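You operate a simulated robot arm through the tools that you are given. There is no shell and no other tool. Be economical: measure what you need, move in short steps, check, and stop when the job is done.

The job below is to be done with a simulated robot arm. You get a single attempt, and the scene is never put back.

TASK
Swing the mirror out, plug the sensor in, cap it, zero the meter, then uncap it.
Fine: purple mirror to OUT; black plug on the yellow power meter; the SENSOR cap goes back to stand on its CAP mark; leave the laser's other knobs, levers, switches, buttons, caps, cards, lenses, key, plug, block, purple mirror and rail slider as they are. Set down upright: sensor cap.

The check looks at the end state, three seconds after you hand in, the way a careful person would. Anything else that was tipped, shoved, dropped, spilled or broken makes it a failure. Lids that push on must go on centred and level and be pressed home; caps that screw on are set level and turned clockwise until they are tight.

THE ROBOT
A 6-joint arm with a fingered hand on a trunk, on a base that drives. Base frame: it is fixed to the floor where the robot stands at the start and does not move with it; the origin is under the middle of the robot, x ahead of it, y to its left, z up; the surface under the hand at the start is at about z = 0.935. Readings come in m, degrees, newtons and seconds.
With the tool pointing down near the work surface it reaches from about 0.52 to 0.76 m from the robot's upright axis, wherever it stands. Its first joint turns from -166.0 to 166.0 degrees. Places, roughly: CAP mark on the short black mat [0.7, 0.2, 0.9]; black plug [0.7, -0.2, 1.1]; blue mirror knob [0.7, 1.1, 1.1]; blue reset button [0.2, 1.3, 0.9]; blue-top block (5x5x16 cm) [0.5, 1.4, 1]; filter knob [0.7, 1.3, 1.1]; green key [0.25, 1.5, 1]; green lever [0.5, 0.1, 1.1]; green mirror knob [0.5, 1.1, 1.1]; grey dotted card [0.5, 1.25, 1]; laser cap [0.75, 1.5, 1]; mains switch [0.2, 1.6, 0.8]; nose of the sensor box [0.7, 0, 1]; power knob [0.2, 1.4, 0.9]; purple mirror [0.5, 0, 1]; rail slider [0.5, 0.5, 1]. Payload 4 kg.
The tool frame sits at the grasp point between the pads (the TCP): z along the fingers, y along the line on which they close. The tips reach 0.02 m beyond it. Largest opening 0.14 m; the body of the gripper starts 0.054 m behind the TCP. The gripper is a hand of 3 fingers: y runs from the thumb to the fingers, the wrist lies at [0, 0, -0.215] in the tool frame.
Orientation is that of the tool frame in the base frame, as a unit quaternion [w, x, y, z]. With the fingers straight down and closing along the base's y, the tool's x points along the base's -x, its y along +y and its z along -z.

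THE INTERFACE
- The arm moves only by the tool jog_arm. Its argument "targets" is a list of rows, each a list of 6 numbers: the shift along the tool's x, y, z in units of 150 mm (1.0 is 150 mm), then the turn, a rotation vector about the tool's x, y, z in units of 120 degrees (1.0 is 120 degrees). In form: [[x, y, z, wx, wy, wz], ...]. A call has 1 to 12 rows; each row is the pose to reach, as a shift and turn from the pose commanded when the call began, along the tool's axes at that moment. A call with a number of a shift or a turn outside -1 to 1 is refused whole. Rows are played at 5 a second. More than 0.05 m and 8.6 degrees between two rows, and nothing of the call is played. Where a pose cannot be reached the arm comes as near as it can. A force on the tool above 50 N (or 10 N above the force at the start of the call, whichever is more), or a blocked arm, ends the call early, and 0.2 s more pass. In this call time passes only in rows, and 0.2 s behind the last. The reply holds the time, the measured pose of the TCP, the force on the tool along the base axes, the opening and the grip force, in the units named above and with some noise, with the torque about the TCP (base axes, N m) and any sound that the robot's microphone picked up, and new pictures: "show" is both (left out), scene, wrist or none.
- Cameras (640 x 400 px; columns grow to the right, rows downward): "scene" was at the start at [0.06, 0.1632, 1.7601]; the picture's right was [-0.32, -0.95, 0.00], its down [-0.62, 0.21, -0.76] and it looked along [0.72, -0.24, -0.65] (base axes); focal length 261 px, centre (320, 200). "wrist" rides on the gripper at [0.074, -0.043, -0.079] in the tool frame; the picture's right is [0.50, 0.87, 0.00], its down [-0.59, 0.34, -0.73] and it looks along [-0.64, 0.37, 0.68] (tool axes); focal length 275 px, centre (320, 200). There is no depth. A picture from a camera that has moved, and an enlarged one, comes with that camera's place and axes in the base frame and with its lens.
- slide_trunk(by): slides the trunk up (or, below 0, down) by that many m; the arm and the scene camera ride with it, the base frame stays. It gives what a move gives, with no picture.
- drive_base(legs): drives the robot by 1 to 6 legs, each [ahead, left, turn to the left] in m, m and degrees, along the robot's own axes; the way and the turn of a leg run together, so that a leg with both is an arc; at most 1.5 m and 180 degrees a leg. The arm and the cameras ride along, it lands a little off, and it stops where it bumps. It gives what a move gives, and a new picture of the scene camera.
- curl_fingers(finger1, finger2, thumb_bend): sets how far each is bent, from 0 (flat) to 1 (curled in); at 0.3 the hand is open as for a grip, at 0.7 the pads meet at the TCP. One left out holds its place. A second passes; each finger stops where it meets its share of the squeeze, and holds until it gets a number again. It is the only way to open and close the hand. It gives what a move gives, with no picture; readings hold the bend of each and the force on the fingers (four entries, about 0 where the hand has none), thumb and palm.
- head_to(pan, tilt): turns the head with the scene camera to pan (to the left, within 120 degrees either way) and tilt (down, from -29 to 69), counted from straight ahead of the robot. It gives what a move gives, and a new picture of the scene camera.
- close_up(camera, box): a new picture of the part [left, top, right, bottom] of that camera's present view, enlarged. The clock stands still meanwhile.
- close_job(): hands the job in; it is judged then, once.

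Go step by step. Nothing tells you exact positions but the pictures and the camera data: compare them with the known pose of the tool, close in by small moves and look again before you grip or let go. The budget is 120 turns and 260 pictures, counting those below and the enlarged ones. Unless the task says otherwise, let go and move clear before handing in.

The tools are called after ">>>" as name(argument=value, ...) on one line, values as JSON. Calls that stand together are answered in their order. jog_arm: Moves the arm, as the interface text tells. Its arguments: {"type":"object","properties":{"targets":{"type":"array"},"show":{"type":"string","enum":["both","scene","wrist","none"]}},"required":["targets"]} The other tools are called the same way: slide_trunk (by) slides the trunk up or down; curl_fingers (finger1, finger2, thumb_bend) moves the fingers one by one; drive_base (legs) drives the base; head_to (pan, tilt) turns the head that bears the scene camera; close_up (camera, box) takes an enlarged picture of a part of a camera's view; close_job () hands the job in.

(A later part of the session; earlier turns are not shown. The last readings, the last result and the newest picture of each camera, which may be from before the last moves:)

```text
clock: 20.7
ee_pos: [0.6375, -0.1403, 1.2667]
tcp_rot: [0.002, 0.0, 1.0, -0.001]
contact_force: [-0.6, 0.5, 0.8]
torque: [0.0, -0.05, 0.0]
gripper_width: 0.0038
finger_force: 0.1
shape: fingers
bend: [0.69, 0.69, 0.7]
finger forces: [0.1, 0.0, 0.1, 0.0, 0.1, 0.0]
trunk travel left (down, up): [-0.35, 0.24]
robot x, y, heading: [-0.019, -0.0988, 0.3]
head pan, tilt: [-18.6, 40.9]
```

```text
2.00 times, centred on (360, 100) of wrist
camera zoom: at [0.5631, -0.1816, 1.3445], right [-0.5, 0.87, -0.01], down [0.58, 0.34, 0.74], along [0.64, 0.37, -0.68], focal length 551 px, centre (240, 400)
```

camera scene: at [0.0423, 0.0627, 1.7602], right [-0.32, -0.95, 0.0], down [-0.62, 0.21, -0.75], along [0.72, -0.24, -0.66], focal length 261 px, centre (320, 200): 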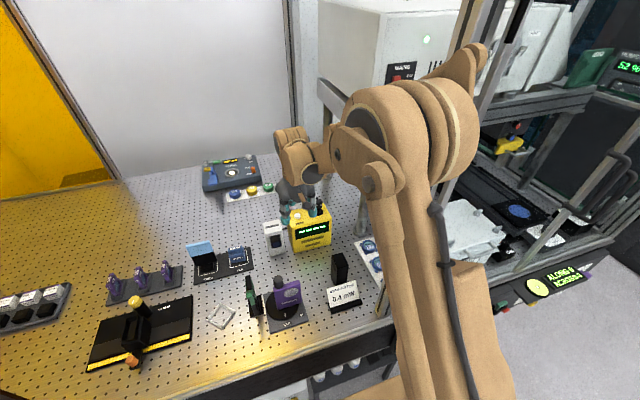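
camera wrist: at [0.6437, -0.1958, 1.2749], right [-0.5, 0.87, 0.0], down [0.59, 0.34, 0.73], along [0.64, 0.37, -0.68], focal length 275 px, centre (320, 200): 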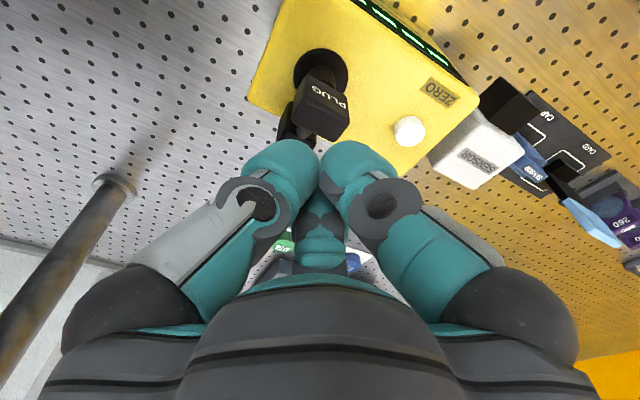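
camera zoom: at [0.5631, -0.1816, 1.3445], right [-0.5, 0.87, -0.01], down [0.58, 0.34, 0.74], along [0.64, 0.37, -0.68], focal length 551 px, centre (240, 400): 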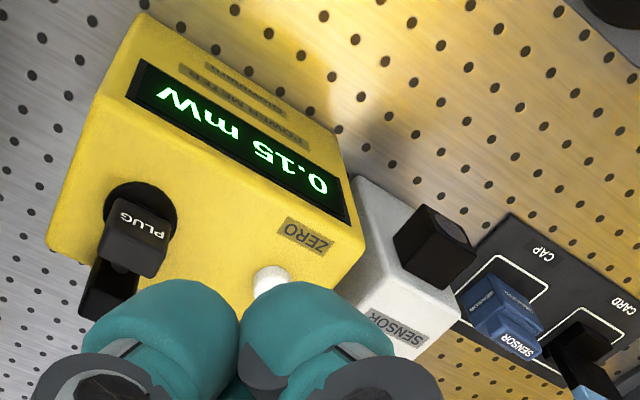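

The meter now reads 0.15 mW, so the plug works. Next I'll look closely at the cap and nose with the hand open and the base further left.

>>> curl_fingers(finger1=0.3, finger2=0.3, thumb_bend=0.3)

>>> drive_base(legs=[[-0.08, 0.2, 0]])

>>> close_up(camera="wrist", box=[220, 60, 440, 220])

>>> close_up(camera="scene", box=[230, 200, 350, 280])

```text
clock: 21.7
ee_pos: [0.6404, -0.1398, 1.2653]
tcp_rot: [0.002, -0.001, 1.0, -0.001]
contact_force: [-0.1, 0.2, -0.3]
torque: [0.01, -0.01, 0.0]
gripper_width: 0.1239
finger_force: 0.0
shape: fingers
bend: [0.3, 0.3, 0.3]
finger forces: [0.1, 0.1, 0.0, 0.0, 0.1, 0.1]
trunk travel left (down, up): [-0.35, 0.24]
robot x, y, heading: [-0.0195, -0.0977, 0.1]
head pan, tilt: [-18.6, 40.9]
```

```text
clock: 23.4
ee_pos: [0.5599, 0.0626, 1.2654]
tcp_rot: [0.001, 0.0, 1.0, -0.001]
contact_force: [1.2, 0.8, -0.4]
torque: [-0.04, 0.02, 0.03]
gripper_width: 0.1238
finger_force: 0.0
shape: fingers
bend: [0.3, 0.3, 0.3]
finger forces: [0.0, 0.0, 0.0, 0.0, 0.1, 0.1]
trunk travel left (down, up): [-0.35, 0.24]
robot x, y, heading: [-0.0988, 0.1012, 0.3]
head pan, tilt: [-18.6, 40.9]
camera scene: at [-0.0408, 0.2671, 1.76], right [-0.32, -0.95, 0.0], down [-0.62, 0.21, -0.76], along [0.72, -0.24, -0.65], focal length 261 px, centre (320, 200)
```

scene: 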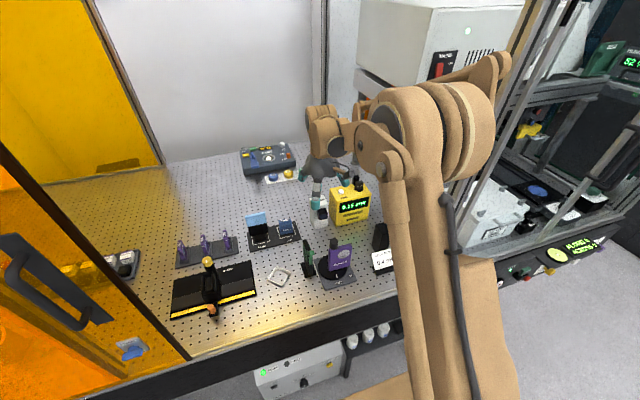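

```text
2.50 times, centred on (330, 140) of wrist
camera zoom: at [0.4845, 0.0213, 1.3436], right [-0.5, 0.86, -0.01], down [0.58, 0.34, 0.74], along [0.64, 0.37, -0.68], focal length 688 px, centre (295, 350)
```

zoom: 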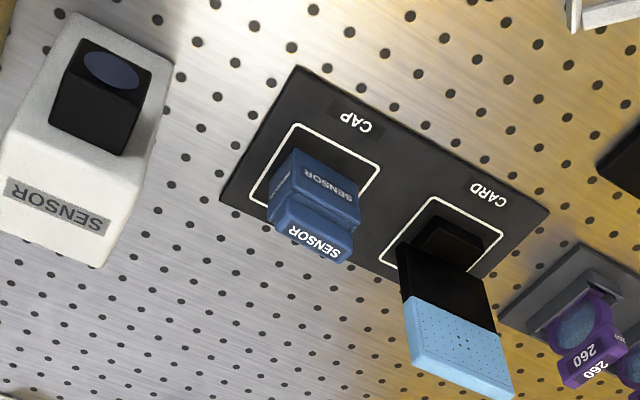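

```text
5.00 times, centred on (290, 240) of scene
camera zoom: at [-0.0408, 0.2671, 1.76], right [-0.32, -0.95, 0.0], down [-0.62, 0.21, -0.76], along [0.72, -0.24, -0.65], focal length 1307 px, centre (470, 0)
```

zoom: 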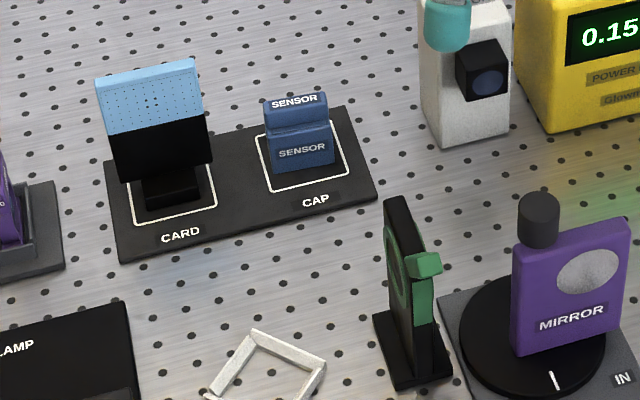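

>>> close_up(camera="wrist", box=[300, 100, 370, 150])

>>> close_up(camera="scene", box=[272, 212, 308, 236])

>>> close_up(camera="scene", box=[308, 195, 344, 232])

```text
8.00 times, centred on (335, 125) of wrist
camera zoom: at [0.4845, 0.0213, 1.3436], right [-0.5, 0.86, -0.01], down [0.58, 0.34, 0.74], along [0.64, 0.37, -0.68], focal length 2202 px, centre (200, 800)
```

zoom: 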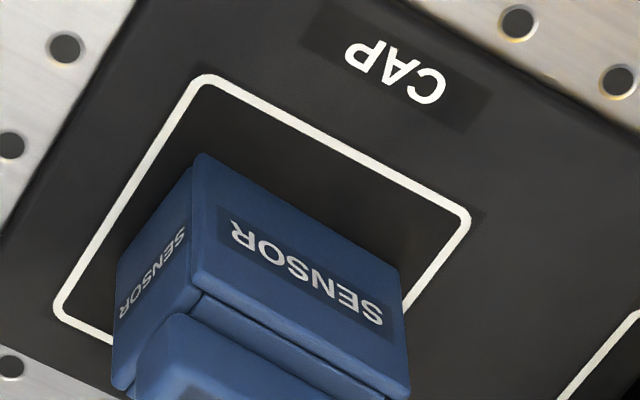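

```text
16.00 times, centred on (290, 224) of scene
camera zoom: at [-0.0408, 0.2671, 1.76], right [-0.32, -0.95, 0.0], down [-0.62, 0.21, -0.76], along [0.72, -0.24, -0.65], focal length 4182 px, centre (800, -184)
```

zoom: 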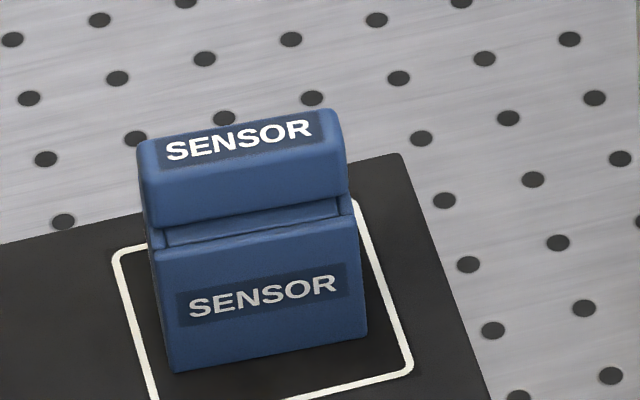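

```text
10.81 times, centred on (326, 214) of scene
camera zoom: at [-0.0408, 0.2671, 1.76], right [-0.32, -0.95, 0.0], down [-0.62, 0.21, -0.76], along [0.72, -0.24, -0.65], focal length 2826 px, centre (255, 54)
```

zoom: 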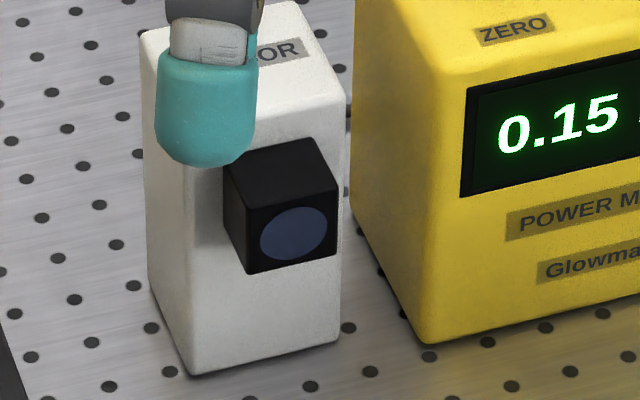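

The cap's opening must face +x, toward the sensor: the body is about 50 wide, 48 high and only 31 mm deep, with a handle fin on top. It can travel upright under a downward-pointing hand. I'll drive forward and turn the hand 90° so the thumb is at the front, the fingers at the cap's sides, hovering above.

>>> drive_base(legs=[[0.1, 0, 0]])

>>> jog_arm(targets=[[-0.019, 0.06, 0.05, 0, 0, 0.0625], [-0.038, 0.12, 0.1, 0, 0, 0.125], [-0.057, 0.18, 0.15, 0, 0, 0.1875], [-0.076, 0.24, 0.2, 0, 0, 0.25], [-0.095, 0.3, 0.25, 0, 0, 0.3125], [-0.114, 0.36, 0.3, 0, 0, 0.375], [-0.133, 0.42, 0.35, 0, 0, 0.4375], [-0.152, 0.48, 0.4, 0, 0, 0.5], [-0.17, 0.54, 0.45, 0, 0, 0.5625], [-0.19, 0.6, 0.5, 0, 0, 0.625], [-0.21, 0.66, 0.55, 0, 0, 0.6875], [-0.227, 0.709, 0.6, 0, 0, 0.75]])

>>> close_up(camera="wrist", box=[200, 60, 440, 210])

```text
clock: 24.5
ee_pos: [0.6596, 0.062, 1.2642]
tcp_rot: [0.0, -0.001, 1.0, -0.001]
contact_force: [1.7, 0.2, -0.2]
torque: [-0.02, 0.0, -0.02]
gripper_width: 0.1238
finger_force: 0.1
shape: fingers
bend: [0.3, 0.3, 0.3]
finger forces: [0.0, 0.1, 0.1, 0.1, 0.0, 0.1]
trunk travel left (down, up): [-0.35, 0.24]
robot x, y, heading: [-0.0002, 0.1012, 0.3]
head pan, tilt: [-18.6, 40.9]
camera scene: at [0.0615, 0.2657, 1.76], right [-0.32, -0.95, 0.0], down [-0.62, 0.21, -0.75], along [0.72, -0.24, -0.66], focal length 261 px, centre (320, 200)
```

scene: 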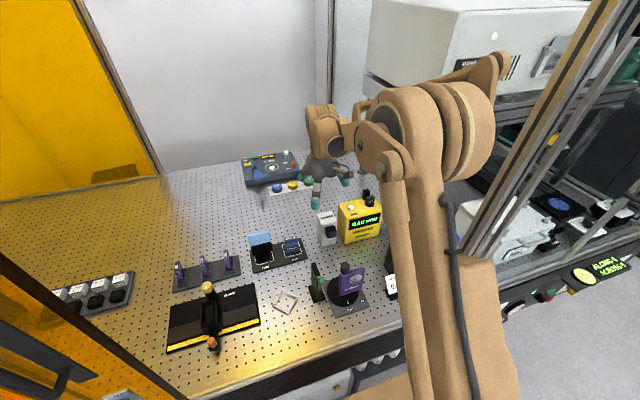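

```text
clock: 27.1
ee_pos: [0.694, 0.1687, 1.1751]
tcp_rot: [0.002, 0.707, 0.707, 0.0]
contact_force: [-0.6, 0.4, 0.1]
torque: [-0.02, 0.0, -0.01]
gripper_width: 0.1241
finger_force: 0.1
shape: fingers
bend: [0.3, 0.3, 0.3]
finger forces: [0.0, 0.1, 0.1, 0.1, 0.0, 0.1]
trunk travel left (down, up): [-0.35, 0.24]
robot x, y, heading: [-0.0035, 0.1009, 0.3]
head pan, tilt: [-18.6, 40.9]
camera scene: at [0.0598, 0.2661, 1.7601], right [-0.32, -0.95, 0.0], down [-0.62, 0.21, -0.76], along [0.72, -0.24, -0.66], focal length 261 px, centre (320, 200)
camera wrist: at [0.6505, 0.2435, 1.2533], right [0.87, 0.5, 0.0], down [0.34, -0.59, 0.74], along [0.37, -0.64, -0.68], focal length 275 px, centre (320, 200)
```

scene: 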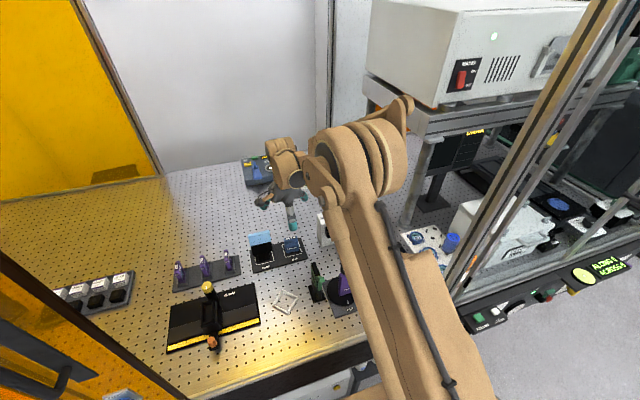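
wrist: 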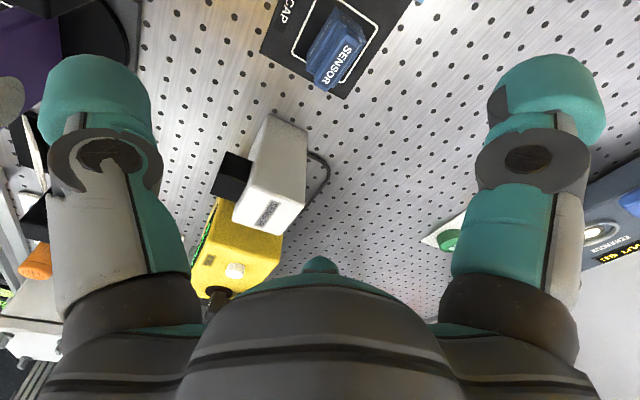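

```text
2.67 times, centred on (320, 135) of wrist
camera zoom: at [0.6505, 0.2435, 1.2533], right [0.87, 0.5, 0.0], down [0.34, -0.59, 0.74], along [0.37, -0.64, -0.68], focal length 734 px, centre (320, 373)
```

zoom: 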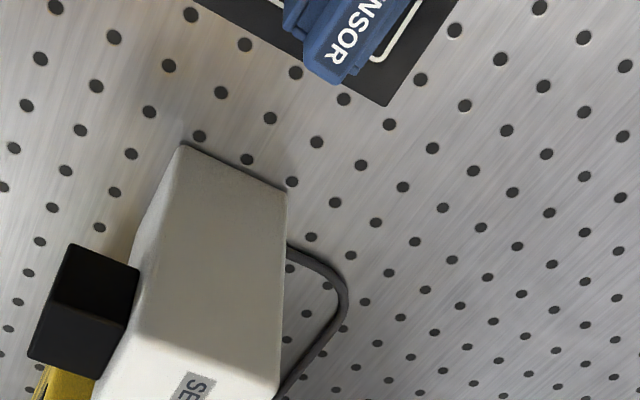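

>>> close_up(camera="wrist", box=[260, 0, 420, 110])

>>> close_up(camera="wrist", box=[190, 90, 350, 220])

>>> close_up(camera="scene", box=[240, 160, 340, 280])

```text
3.64 times, centred on (340, 55) of wrist
camera zoom: at [0.6505, 0.2435, 1.2533], right [0.87, 0.5, 0.0], down [0.34, -0.59, 0.74], along [0.37, -0.64, -0.68], focal length 1001 px, centre (247, 727)
```

zoom: 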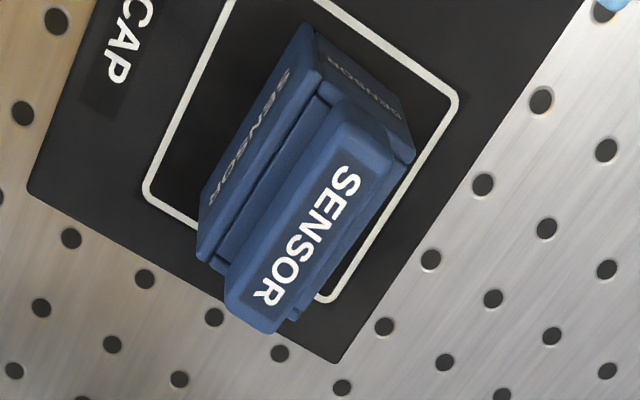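

```text
3.08 times, centred on (270, 155) of wrist
camera zoom: at [0.6505, 0.2435, 1.2533], right [0.87, 0.5, 0.0], down [0.34, -0.59, 0.74], along [0.37, -0.64, -0.68], focal length 847 px, centre (474, 338)
```

zoom: 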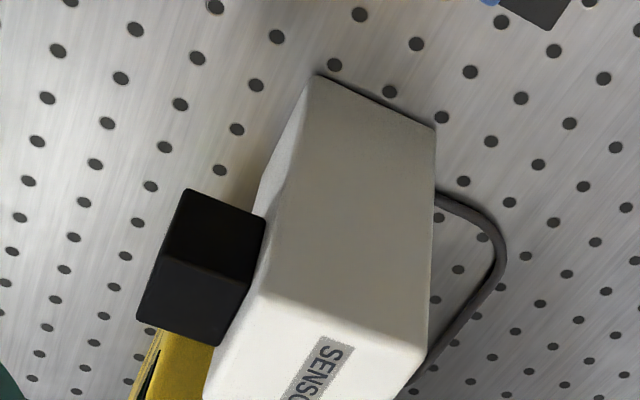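

```text
3.33 times, centred on (290, 220) of scene
camera zoom: at [0.0598, 0.2661, 1.7601], right [-0.32, -0.95, 0.0], down [-0.62, 0.21, -0.76], along [0.72, -0.24, -0.66], focal length 871 px, centre (420, 133)
```

zoom: 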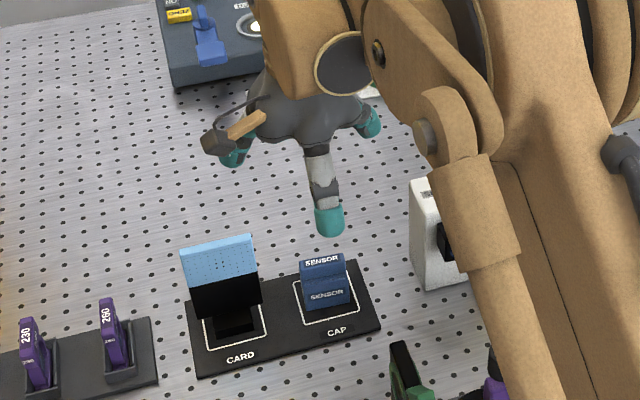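

The TCP is aligned over the cap (centre y ≈ 0.169, front face x ≈ 0.6955). I'll narrow the fingers a bit and descend, watching the card next to it.

>>> curl_fingers(finger1=0.41, finger2=0.41, thumb_bend=0.45)

>>> jog_arm(targets=[[0, 0, 0.25, 0, 0, 0], [0, 0, 0.5, 0, 0, 0], [0, 0, 0.75, 0, 0, 0]], show="wrist")

>>> close_up(camera="scene", box=[240, 180, 340, 280])

```text
clock: 28.1
ee_pos: [0.6944, 0.1676, 1.176]
tcp_rot: [0.002, 0.707, 0.708, 0.0]
contact_force: [-0.2, 0.4, 0.1]
torque: [-0.03, -0.01, -0.02]
gripper_width: 0.0861
finger_force: 0.1
shape: fingers
bend: [0.41, 0.41, 0.45]
finger forces: [0.0, 0.1, 0.1, 0.0, 0.0, 0.0]
trunk travel left (down, up): [-0.35, 0.24]
robot x, y, heading: [0.0026, 0.1007, 0.1]
head pan, tilt: [-18.6, 40.9]
```

```text
clock: 28.9
ee_pos: [0.6966, 0.1683, 1.0633]
tcp_rot: [0.003, 0.706, 0.708, 0.001]
contact_force: [0.1, 1.1, -0.8]
torque: [0.0, 0.05, 0.0]
gripper_width: 0.086
finger_force: 0.1
shape: fingers
bend: [0.41, 0.41, 0.45]
finger forces: [0.1, 0.0, 0.1, 0.0, 0.0, 0.1]
trunk travel left (down, up): [-0.35, 0.24]
robot x, y, heading: [-0.0061, 0.1007, 0.4]
head pan, tilt: [-18.6, 40.9]
camera wrist: at [0.6527, 0.2434, 1.1407], right [0.87, 0.5, 0.0], down [0.34, -0.59, 0.74], along [0.37, -0.64, -0.68], focal length 275 px, centre (320, 200)
```

wrist: 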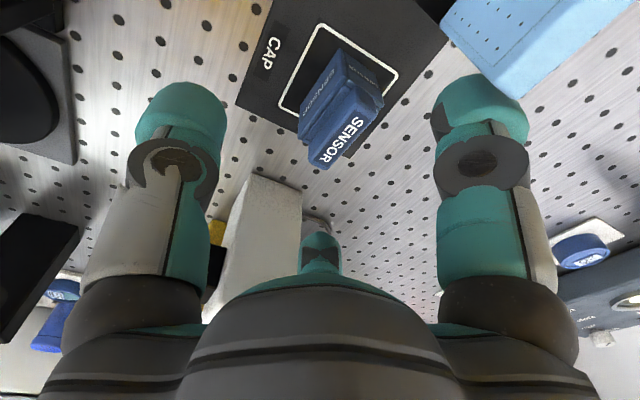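

```text
4.00 times, centred on (290, 230) of scene
camera zoom: at [0.0608, 0.2659, 1.76], right [-0.32, -0.95, 0.0], down [-0.62, 0.21, -0.76], along [0.72, -0.24, -0.66], focal length 1045 px, centre (440, 80)
```

zoom: 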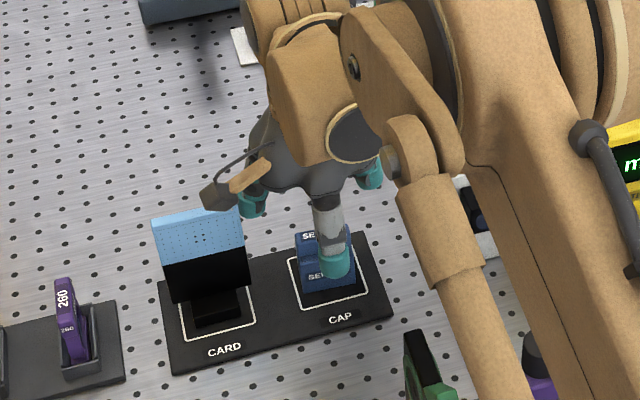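

>>> jog_arm(targets=[[-0.015, 0, 0.1, 0, 0, 0], [-0.015, 0, 0.2, 0, 0, 0], [-0.015, 0, 0.3, 0, 0, 0]], show="wrist")

>>> close_up(camera="scene", box=[260, 200, 330, 260])

```text
clock: 29.7
ee_pos: [0.6948, 0.1648, 1.0167]
tcp_rot: [0.003, 0.706, 0.708, 0.0]
contact_force: [0.2, 0.4, 0.2]
torque: [0.0, 0.0, 0.01]
gripper_width: 0.0857
finger_force: 0.1
shape: fingers
bend: [0.41, 0.41, 0.45]
finger forces: [0.1, 0.0, 0.1, 0.0, 0.1, 0.0]
trunk travel left (down, up): [-0.35, 0.24]
robot x, y, heading: [-0.0006, 0.1012, 0.1]
head pan, tilt: [-18.6, 40.9]
camera wrist: at [0.6508, 0.2394, 1.0954], right [0.87, 0.5, 0.0], down [0.34, -0.59, 0.74], along [0.37, -0.64, -0.68], focal length 275 px, centre (320, 200)
```

wrist: 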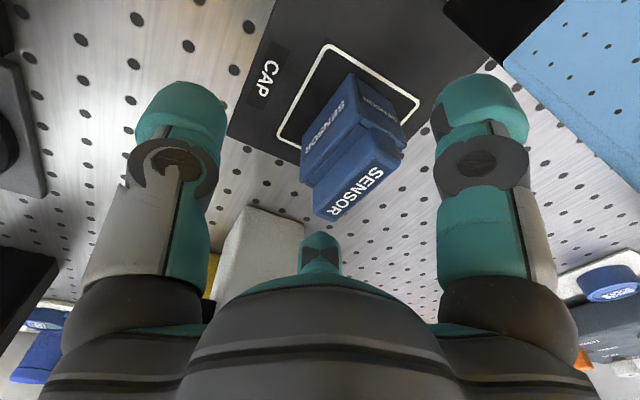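

```text
6.67 times, centred on (295, 230) of scene
camera zoom: at [0.0602, 0.2658, 1.7601], right [-0.32, -0.95, 0.0], down [-0.62, 0.21, -0.76], along [0.72, -0.24, -0.66], focal length 1742 px, centre (487, 0)
```

zoom: 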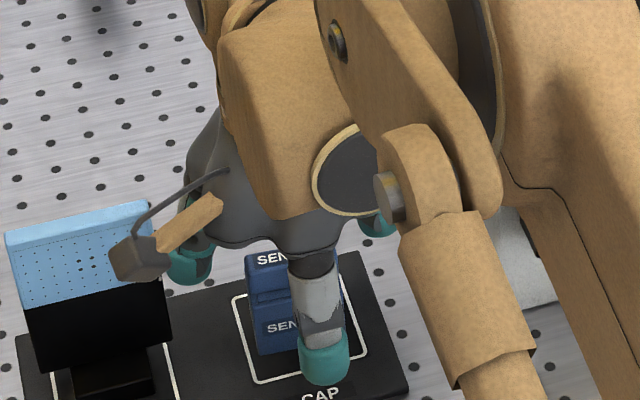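

>>> jog_arm(targets=[[0.01, 0, 0.1, 0, 0, 0], [0.01, 0, 0.2, 0, 0, 0], [0.01, 0, 0.27, 0, 0, 0]], show="wrist")

>>> close_up(camera="wrist", box=[220, 60, 460, 230])

>>> close_up(camera="scene", box=[260, 200, 330, 260])

```text
clock: 30.5
ee_pos: [0.6939, 0.1666, 0.9763]
tcp_rot: [0.002, 0.706, 0.708, 0.0]
contact_force: [-1.0, -0.1, -0.4]
torque: [0.03, -0.02, -0.01]
gripper_width: 0.0857
finger_force: 0.1
shape: fingers
bend: [0.41, 0.41, 0.45]
finger forces: [0.1, 0.1, 0.0, 0.0, 0.1, 0.0]
trunk travel left (down, up): [-0.35, 0.24]
robot x, y, heading: [-0.0027, 0.1029, 0.3]
head pan, tilt: [-18.6, 40.9]
camera wrist: at [0.6507, 0.242, 1.0547], right [0.87, 0.5, 0.0], down [0.34, -0.59, 0.74], along [0.37, -0.64, -0.68], focal length 275 px, centre (320, 200)
```

wrist: 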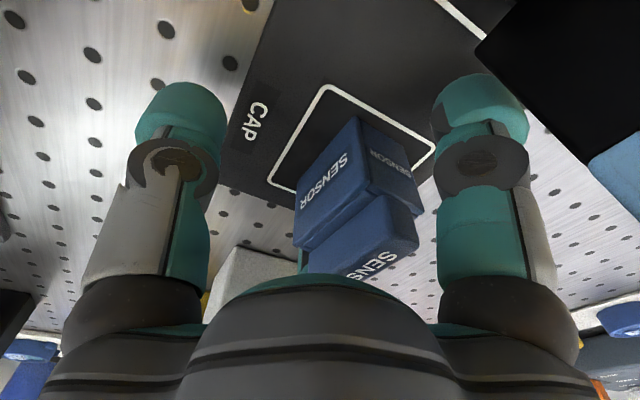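

```text
2.35 times, centred on (340, 145) of wrist
camera zoom: at [0.6507, 0.242, 1.0547], right [0.87, 0.5, 0.0], down [0.34, -0.59, 0.74], along [0.37, -0.64, -0.68], focal length 648 px, centre (273, 329)
```

zoom: 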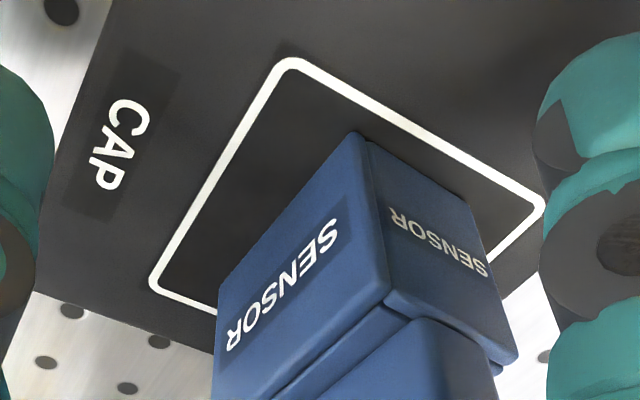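

```text
6.67 times, centred on (295, 230) of scene
camera zoom: at [0.0599, 0.2659, 1.7601], right [-0.32, -0.95, 0.0], down [-0.62, 0.21, -0.76], along [0.72, -0.24, -0.66], focal length 1742 px, centre (487, 0)
```

zoom: 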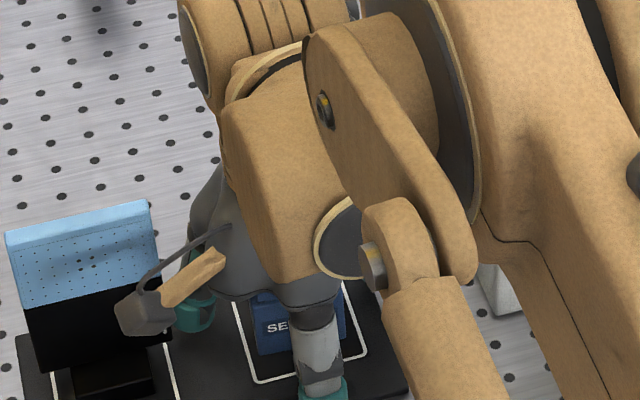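

Clear on all sides. I'll close the thumb to near the front face, then the two side fingers.

>>> curl_fingers(finger1=0.5, finger2=0.5, thumb_bend=0.66)

>>> curl_fingers(finger1=0.6, finger2=0.6, thumb_bend=0.7)

>>> close_up(camera="wrist", box=[120, 60, 540, 320])

```text
clock: 31.5
ee_pos: [0.6935, 0.1666, 0.9769]
tcp_rot: [0.003, 0.706, 0.708, 0.0]
contact_force: [0.6, -0.5, 0.4]
torque: [-0.01, -0.03, -0.02]
gripper_width: 0.0413
finger_force: 0.0
shape: fingers
bend: [0.5, 0.5, 0.66]
finger forces: [0.1, 0.0, 0.0, 0.0, 0.1, 0.0]
trunk travel left (down, up): [-0.35, 0.24]
robot x, y, heading: [-0.0033, 0.1041, 0.1]
head pan, tilt: [-18.6, 40.9]
```

```text
clock: 32.5
ee_pos: [0.6937, 0.1671, 0.9767]
tcp_rot: [0.003, 0.706, 0.708, 0.0]
contact_force: [1.1, 0.9, 0.1]
torque: [0.0, -0.03, -0.01]
gripper_width: 0.0317
finger_force: 12.5
shape: fingers
bend: [0.54, 0.54, 0.7]
finger forces: [12.4, 12.1, 0.0, 0.0, 0.2, 0.0]
trunk travel left (down, up): [-0.35, 0.24]
robot x, y, heading: [-0.002, 0.1047, -0.0]
head pan, tilt: [-18.6, 40.9]
```

```text
1.52 times, centred on (330, 190) of wrist
camera zoom: at [0.6506, 0.2419, 1.055], right [0.87, 0.5, 0.0], down [0.34, -0.59, 0.74], along [0.37, -0.64, -0.68], focal length 420 px, centre (305, 215)
```

zoom: 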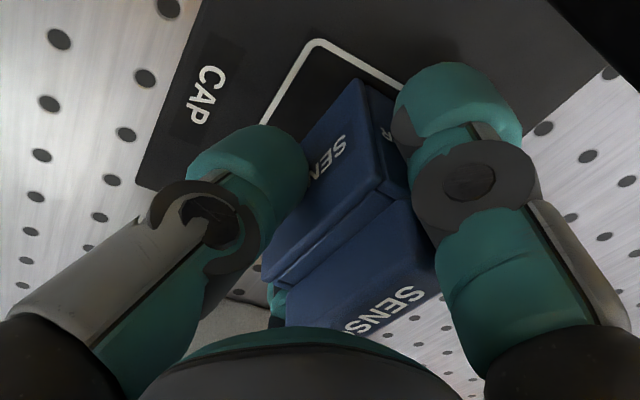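

Side fingers grip with 12 N each. I'll bring the thumb into contact with the front face.

>>> curl_fingers(thumb_bend=0.8)

>>> close_up(camera="wrist", box=[120, 60, 540, 320])

```text
clock: 33.5
ee_pos: [0.6932, 0.1669, 0.9768]
tcp_rot: [0.003, 0.706, 0.708, 0.0]
contact_force: [0.4, -0.1, 0.2]
torque: [0.02, 0.05, 0.01]
gripper_width: 0.0304
finger_force: 14.6
shape: fingers
bend: [0.54, 0.54, 0.73]
finger forces: [12.0, 11.7, 0.1, 0.0, 6.6, 0.0]
trunk travel left (down, up): [-0.35, 0.24]
robot x, y, heading: [-0.0, 0.1009, -0.1]
head pan, tilt: [-18.6, 40.9]
```

```text
1.52 times, centred on (330, 190) of wrist
camera zoom: at [0.6506, 0.2419, 1.055], right [0.87, 0.5, 0.0], down [0.34, -0.59, 0.74], along [0.37, -0.64, -0.68], focal length 420 px, centre (305, 215)
```

zoom: 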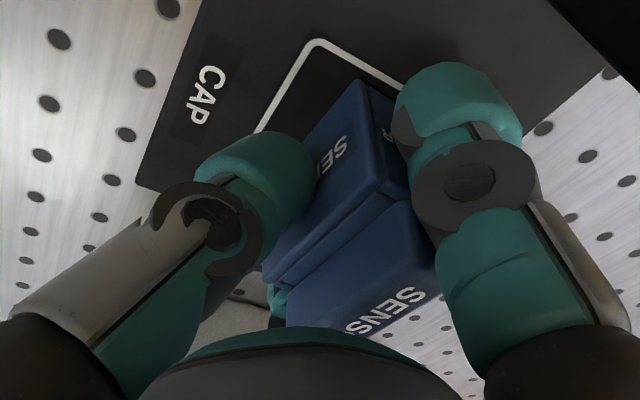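

Three-point grip is in place. I'll lift slowly and check that the cap comes along.

>>> jog_arm(targets=[[0, 0, -0.07, 0, 0, 0], [0, 0, -0.2, 0, 0, 0], [0, 0, -0.4, 0, 0, 0], [0, 0, -0.6, 0, 0, 0], [0, 0, -0.8, 0, 0, 0]], show="wrist")

>>> close_up(camera="scene", box=[260, 180, 330, 240])

```text
clock: 34.7
ee_pos: [0.6935, 0.1677, 1.0963]
tcp_rot: [0.001, 0.707, 0.707, 0.0]
contact_force: [-0.8, -0.4, -0.5]
torque: [-0.02, 0.02, -0.02]
gripper_width: 0.0306
finger_force: 15.6
shape: fingers
bend: [0.54, 0.54, 0.73]
finger forces: [12.0, 11.6, 0.0, 0.1, 6.5, 0.0]
trunk travel left (down, up): [-0.35, 0.24]
robot x, y, heading: [-0.0027, 0.1007, 0.2]
head pan, tilt: [-18.6, 40.9]
camera wrist: at [0.6497, 0.2416, 1.1746], right [0.87, 0.5, 0.0], down [0.34, -0.59, 0.74], along [0.37, -0.64, -0.68], focal length 275 px, centre (320, 200)
```

wrist: 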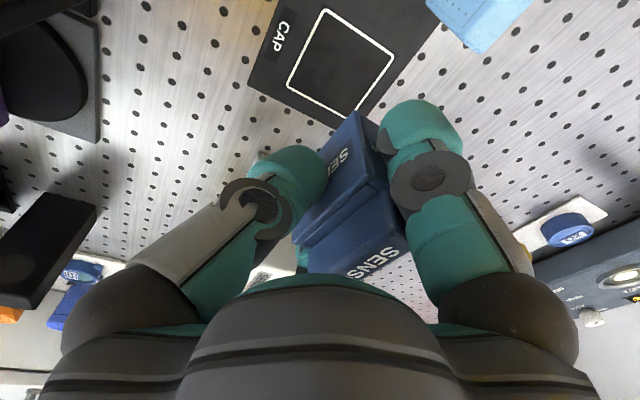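

```text
6.67 times, centred on (295, 210) of scene
camera zoom: at [0.0588, 0.2657, 1.7602], right [-0.32, -0.95, 0.0], down [-0.62, 0.21, -0.76], along [0.72, -0.24, -0.65], focal length 1742 px, centre (487, 133)
```

zoom: 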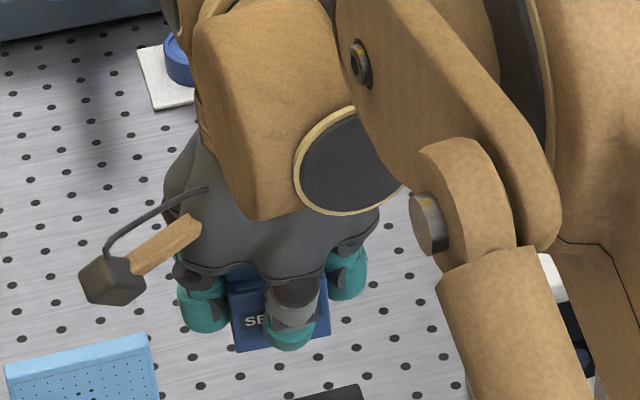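

The cap is held firmly. I'll carry it back toward the robot, then right to stand in front of the sensor nose, staying high.

>>> jog_arm(targets=[[0, -0.22, 0, 0, 0, 0], [0, -0.43, 0, 0, 0, 0], [0, -0.64, 0, 0, 0, 0], [-0.25, -0.64, 0, 0, 0, 0], [-0.5, -0.64, 0, 0, 0, 0], [-0.75, -0.64, 0, 0, 0, 0], [-0.985, -0.64, 0, 0, 0, 0]], show="wrist")

>>> close_up(camera="scene", box=[280, 180, 380, 280])

```text
clock: 36.3
ee_pos: [0.5972, 0.0173, 1.0977]
tcp_rot: [0.001, 0.707, 0.707, 0.002]
contact_force: [-0.6, -0.2, -0.1]
torque: [0.03, 0.03, 0.01]
gripper_width: 0.0304
finger_force: 14.9
shape: fingers
bend: [0.54, 0.54, 0.74]
finger forces: [11.8, 11.3, 0.1, 0.1, 6.4, 0.0]
trunk travel left (down, up): [-0.35, 0.24]
robot x, y, heading: [-0.0021, 0.1002, -0.1]
head pan, tilt: [-18.6, 40.9]
camera wrist: at [0.5538, 0.092, 1.175], right [0.87, 0.5, 0.0], down [0.34, -0.59, 0.74], along [0.37, -0.64, -0.68], focal length 275 px, centre (320, 200)
```

wrist: 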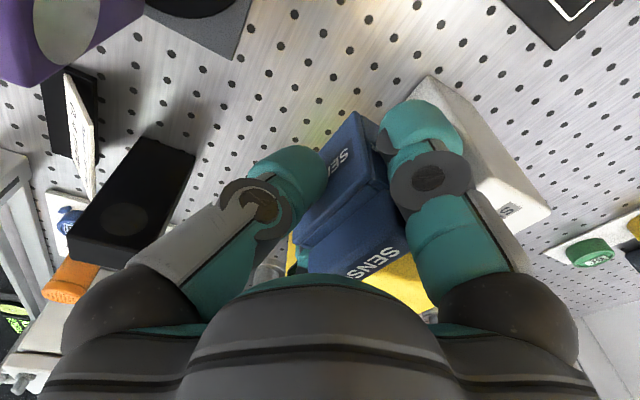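

```text
4.00 times, centred on (330, 230) of scene
camera zoom: at [0.0594, 0.2645, 1.7602], right [-0.32, -0.95, 0.0], down [-0.62, 0.21, -0.76], along [0.72, -0.24, -0.66], focal length 1045 px, centre (280, 80)
```

zoom: 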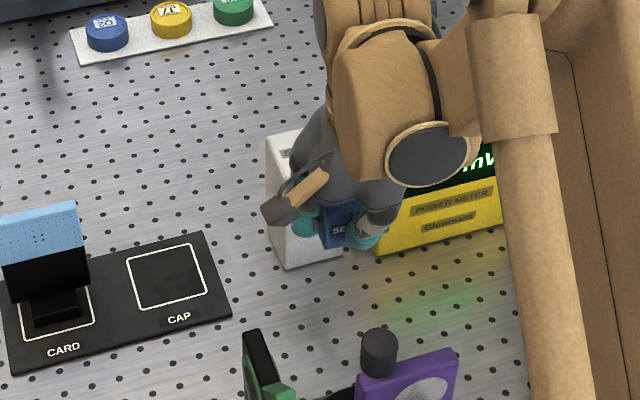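

I need a finer fix on the nose height. I'll shift the hand right so the wrist camera sees the nose next to the held cap.

>>> jog_arm(targets=[[-0.26, 0, -0.06, 0, 0, 0], [-0.53, 0, -0.13, 0, 0, 0]], show="wrist")

>>> close_up(camera="wrist", box=[400, 0, 620, 130])

```text
clock: 36.9
ee_pos: [0.5953, -0.0603, 1.1149]
tcp_rot: [0.002, 0.707, 0.708, 0.0]
contact_force: [-0.2, -0.7, -1.3]
torque: [0.01, 0.01, -0.02]
gripper_width: 0.0303
finger_force: 15.0
shape: fingers
bend: [0.54, 0.54, 0.74]
finger forces: [11.7, 11.4, 0.0, 0.1, 6.2, 0.0]
trunk travel left (down, up): [-0.35, 0.24]
robot x, y, heading: [-0.0013, 0.1027, -0.1]
head pan, tilt: [-18.6, 40.9]
camera wrist: at [0.552, 0.0148, 1.1935], right [0.87, 0.5, 0.0], down [0.34, -0.59, 0.74], along [0.37, -0.64, -0.68], focal length 275 px, centre (320, 200)
```

wrist: 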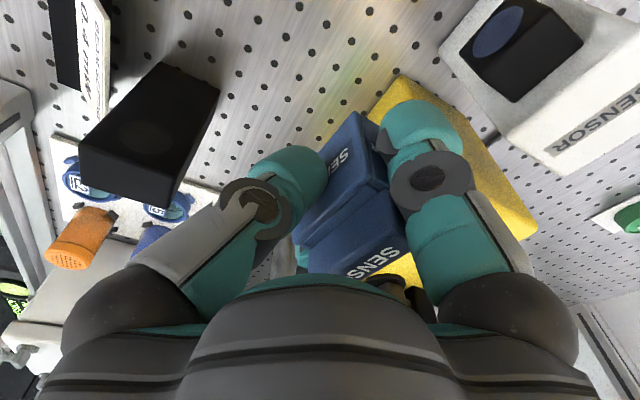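

```text
2.91 times, centred on (510, 65) of wrist
camera zoom: at [0.552, 0.0148, 1.1935], right [0.87, 0.5, 0.0], down [0.34, -0.59, 0.74], along [0.37, -0.64, -0.68], focal length 801 px, centre (-233, 593)
```

zoom: 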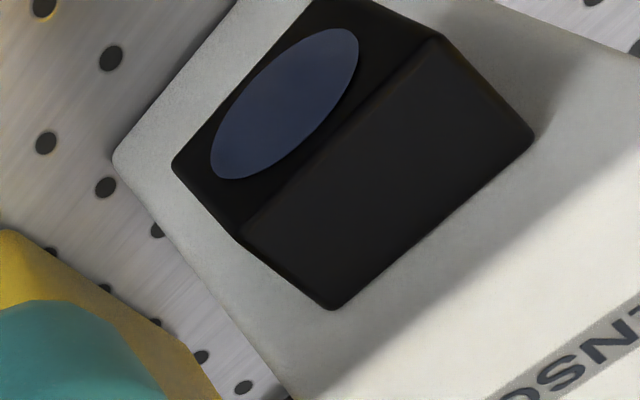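

Very clear view of the nose. I'll take a second view from 60 mm higher to get its depth.

>>> jog_arm(targets=[[0, 0, -0.2, 0, 0, 0], [0, 0, -0.4, 0, 0, 0]], show="none")

>>> close_up(camera="wrist", box=[400, 0, 620, 130])

```text
clock: 37.5
ee_pos: [0.5978, -0.0569, 1.1761]
tcp_rot: [0.003, 0.707, 0.708, 0.001]
contact_force: [-0.5, 0.3, 0.7]
torque: [-0.01, -0.03, -0.01]
gripper_width: 0.0304
finger_force: 14.7
shape: fingers
bend: [0.54, 0.54, 0.74]
finger forces: [11.7, 11.3, 0.1, 0.0, 6.3, 0.0]
trunk travel left (down, up): [-0.35, 0.24]
robot x, y, heading: [-0.0031, 0.1007, -0.2]
head pan, tilt: [-18.6, 40.9]
```

```text
2.91 times, centred on (510, 65) of wrist
camera zoom: at [0.5537, 0.0165, 1.2551], right [0.87, 0.5, 0.0], down [0.34, -0.58, 0.74], along [0.37, -0.64, -0.68], focal length 801 px, centre (-233, 593)
```

zoom: 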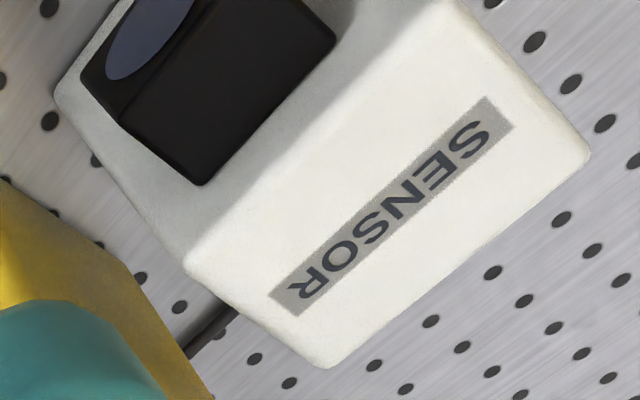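

I'll take one more view from 80 mm further back for better triangulation.

>>> jog_arm(targets=[[0, -0.27, 0.1, 0, 0, 0], [0, -0.533, 0.2, 0, 0, 0]], show="none")

>>> close_up(camera="wrist", box=[420, 0, 640, 130])

```text
clock: 38.1
ee_pos: [0.5187, -0.0599, 1.1439]
tcp_rot: [0.001, 0.706, 0.708, 0.0]
contact_force: [0.5, -1.1, 0.3]
torque: [-0.02, -0.01, -0.03]
gripper_width: 0.0303
finger_force: 15.4
shape: fingers
bend: [0.54, 0.54, 0.74]
finger forces: [11.6, 11.3, 0.0, 0.1, 6.3, 0.0]
trunk travel left (down, up): [-0.35, 0.24]
robot x, y, heading: [-0.0026, 0.1018, 0.3]
head pan, tilt: [-18.6, 40.9]
```

```text
2.91 times, centred on (530, 65) of wrist
camera zoom: at [0.474, 0.0138, 1.2228], right [0.86, 0.5, 0.0], down [0.34, -0.59, 0.74], along [0.37, -0.64, -0.68], focal length 801 px, centre (-291, 593)
```

zoom: 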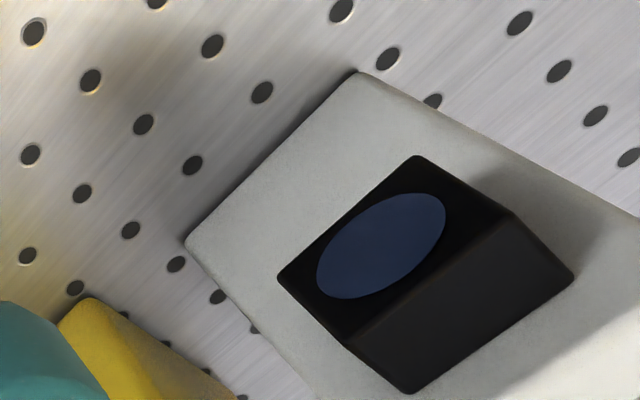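

I now put the nose centre at about (y 0.0213, z 1.0305) with its front at x ≈ 0.656. Next I'll check how the cap sits in the hand.

>>> close_up(camera="wrist", box=[270, 90, 430, 290])

```text
2.00 times, centred on (350, 190) of wrist
camera zoom: at [0.474, 0.0138, 1.2228], right [0.86, 0.5, 0.0], down [0.34, -0.59, 0.74], along [0.37, -0.64, -0.68], focal length 551 px, centre (260, 220)
```

zoom: 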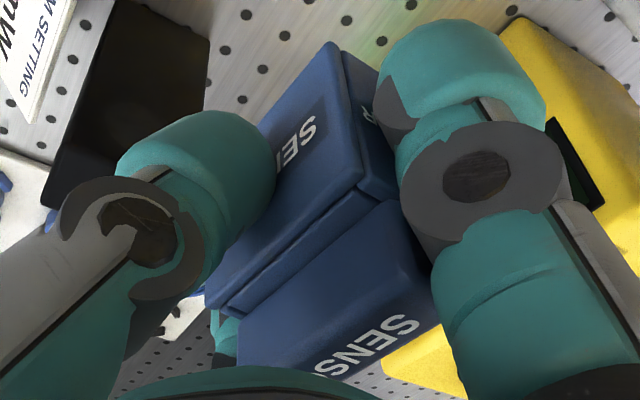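

>>> close_up(camera="scene", box=[310, 190, 380, 250])

>>> close_up(camera="wrist", box=[290, 90, 380, 180])

```text
6.67 times, centred on (345, 220) of scene
camera zoom: at [0.0591, 0.2654, 1.7602], right [-0.32, -0.95, 0.0], down [-0.62, 0.21, -0.76], along [0.72, -0.24, -0.65], focal length 1742 px, centre (153, 67)
```

zoom: 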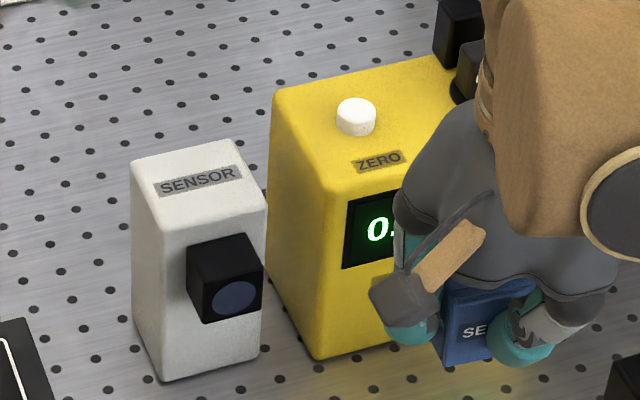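

```text
4.44 times, centred on (335, 135) of wrist
camera zoom: at [0.474, 0.0138, 1.2228], right [0.86, 0.5, 0.0], down [0.34, -0.59, 0.74], along [0.37, -0.64, -0.68], focal length 1224 px, centre (253, 489)
```

zoom: 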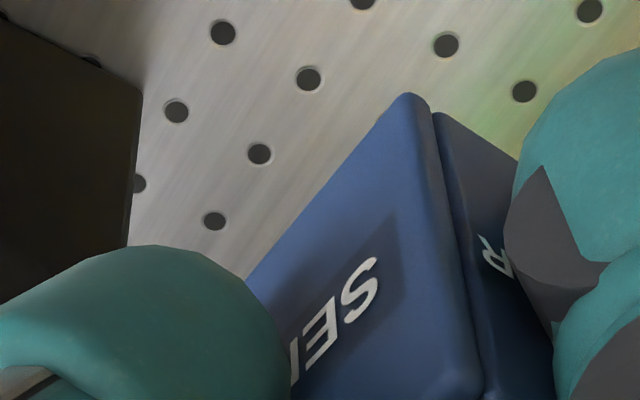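

The cap sits about 4° clockwise in the hand, so I'll correct the yaw. Then I'll bring it to about 25 mm in front of the nose at the matching height.

>>> jog_arm(targets=[[0.18, 0.19, 0, 0, 0, -0.012], [0.36, 0.37, 0, 0, 0, -0.024], [0.528, 0.549, 0, 0, 0, -0.036], [0.528, 0.549, 0.23, 0, 0, -0.036], [0.528, 0.549, 0.46, 0, 0, -0.036], [0.528, 0.549, 0.695, 0, 0, -0.036]], show="wrist")

>>> close_up(camera="wrist", box=[270, 60, 480, 290])

>>> close_up(camera="scene", box=[300, 180, 390, 260])

```text
clock: 39.5
ee_pos: [0.6004, 0.0173, 1.0412]
tcp_rot: [0.002, 0.679, 0.734, 0.001]
contact_force: [-0.3, 0.0, -0.6]
torque: [0.01, 0.01, -0.02]
gripper_width: 0.0304
finger_force: 14.9
shape: fingers
bend: [0.54, 0.54, 0.74]
finger forces: [11.4, 11.1, 0.1, 0.1, 6.3, 0.0]
trunk travel left (down, up): [-0.35, 0.24]
robot x, y, heading: [0.0026, 0.1032, 0.1]
head pan, tilt: [-18.6, 40.9]
camera wrist: at [0.5514, 0.0882, 1.1192], right [0.82, 0.57, 0.0], down [0.38, -0.56, 0.74], along [0.42, -0.61, -0.68], focal length 275 px, centre (320, 200)
```

wrist: 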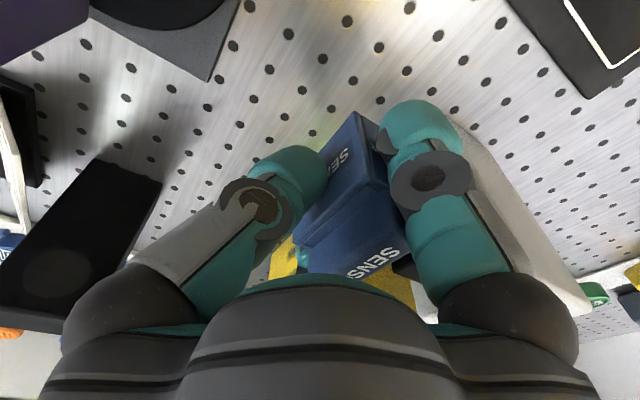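

```text
1.74 times, centred on (375, 175) of wrist
camera zoom: at [0.5514, 0.0882, 1.1192], right [0.82, 0.57, 0.0], down [0.38, -0.56, 0.74], along [0.42, -0.61, -0.68], focal length 479 px, centre (224, 244)
```

zoom: 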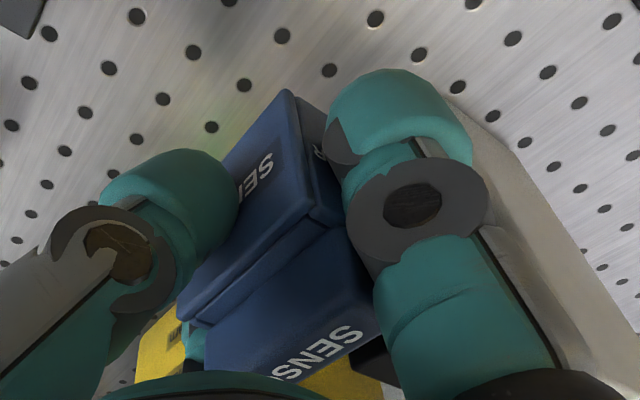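

```text
5.00 times, centred on (345, 220) of scene
camera zoom: at [0.0607, 0.2652, 1.7601], right [-0.32, -0.95, 0.0], down [-0.62, 0.21, -0.76], along [0.72, -0.24, -0.66], focal length 1307 px, centre (195, 100)
```

zoom: 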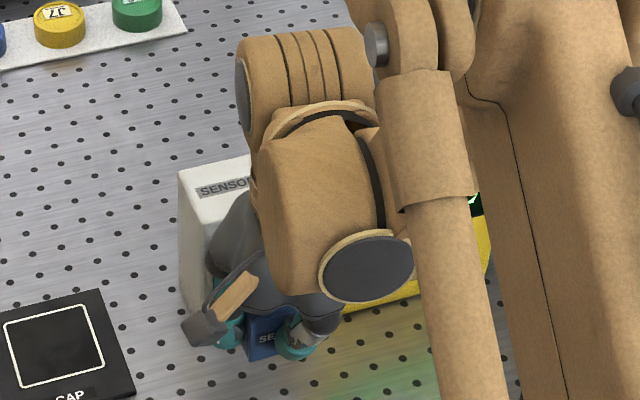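

Yaw is now square to the nose. I'll advance toward the nose in small steps, watching the force.

>>> jog_arm(targets=[[-0.006, 0.07, 0, 0, 0, 0], [-0.0112, 0.133, 0, 0, 0, 0], [-0.0135, 0.16, 0, 0, 0, 0], [-0.0155, 0.184, 0, 0, 0, 0]], show="wrist")

>>> close_up(camera="wrist", box=[270, 60, 480, 290])

```text
clock: 40.5
ee_pos: [0.6243, 0.0175, 1.0449]
tcp_rot: [0.003, 0.68, 0.734, 0.0]
contact_force: [-32.0, 0.8, -12.1]
torque: [0.01, 0.27, -0.08]
gripper_width: 0.0309
finger_force: 21.8
shape: fingers
bend: [0.54, 0.54, 0.73]
finger forces: [16.6, 16.8, 0.1, 0.0, 10.1, 0.1]
trunk travel left (down, up): [-0.35, 0.24]
robot x, y, heading: [-0.0006, 0.1045, 0.5]
head pan, tilt: [-18.6, 40.9]
camera wrist: at [0.5747, 0.0897, 1.1218], right [0.83, 0.56, 0.0], down [0.38, -0.56, 0.74], along [0.42, -0.61, -0.68], focal length 275 px, centre (320, 200)
```

wrist: 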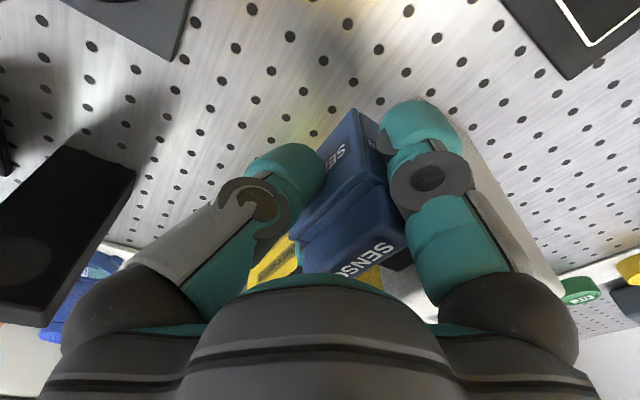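

```text
1.74 times, centred on (375, 175) of wrist
camera zoom: at [0.5747, 0.0897, 1.1218], right [0.83, 0.56, 0.0], down [0.38, -0.56, 0.74], along [0.42, -0.61, -0.68], focal length 479 px, centre (224, 244)
```

zoom: 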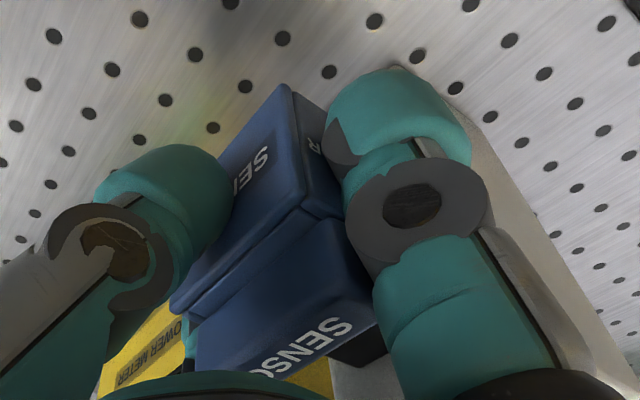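

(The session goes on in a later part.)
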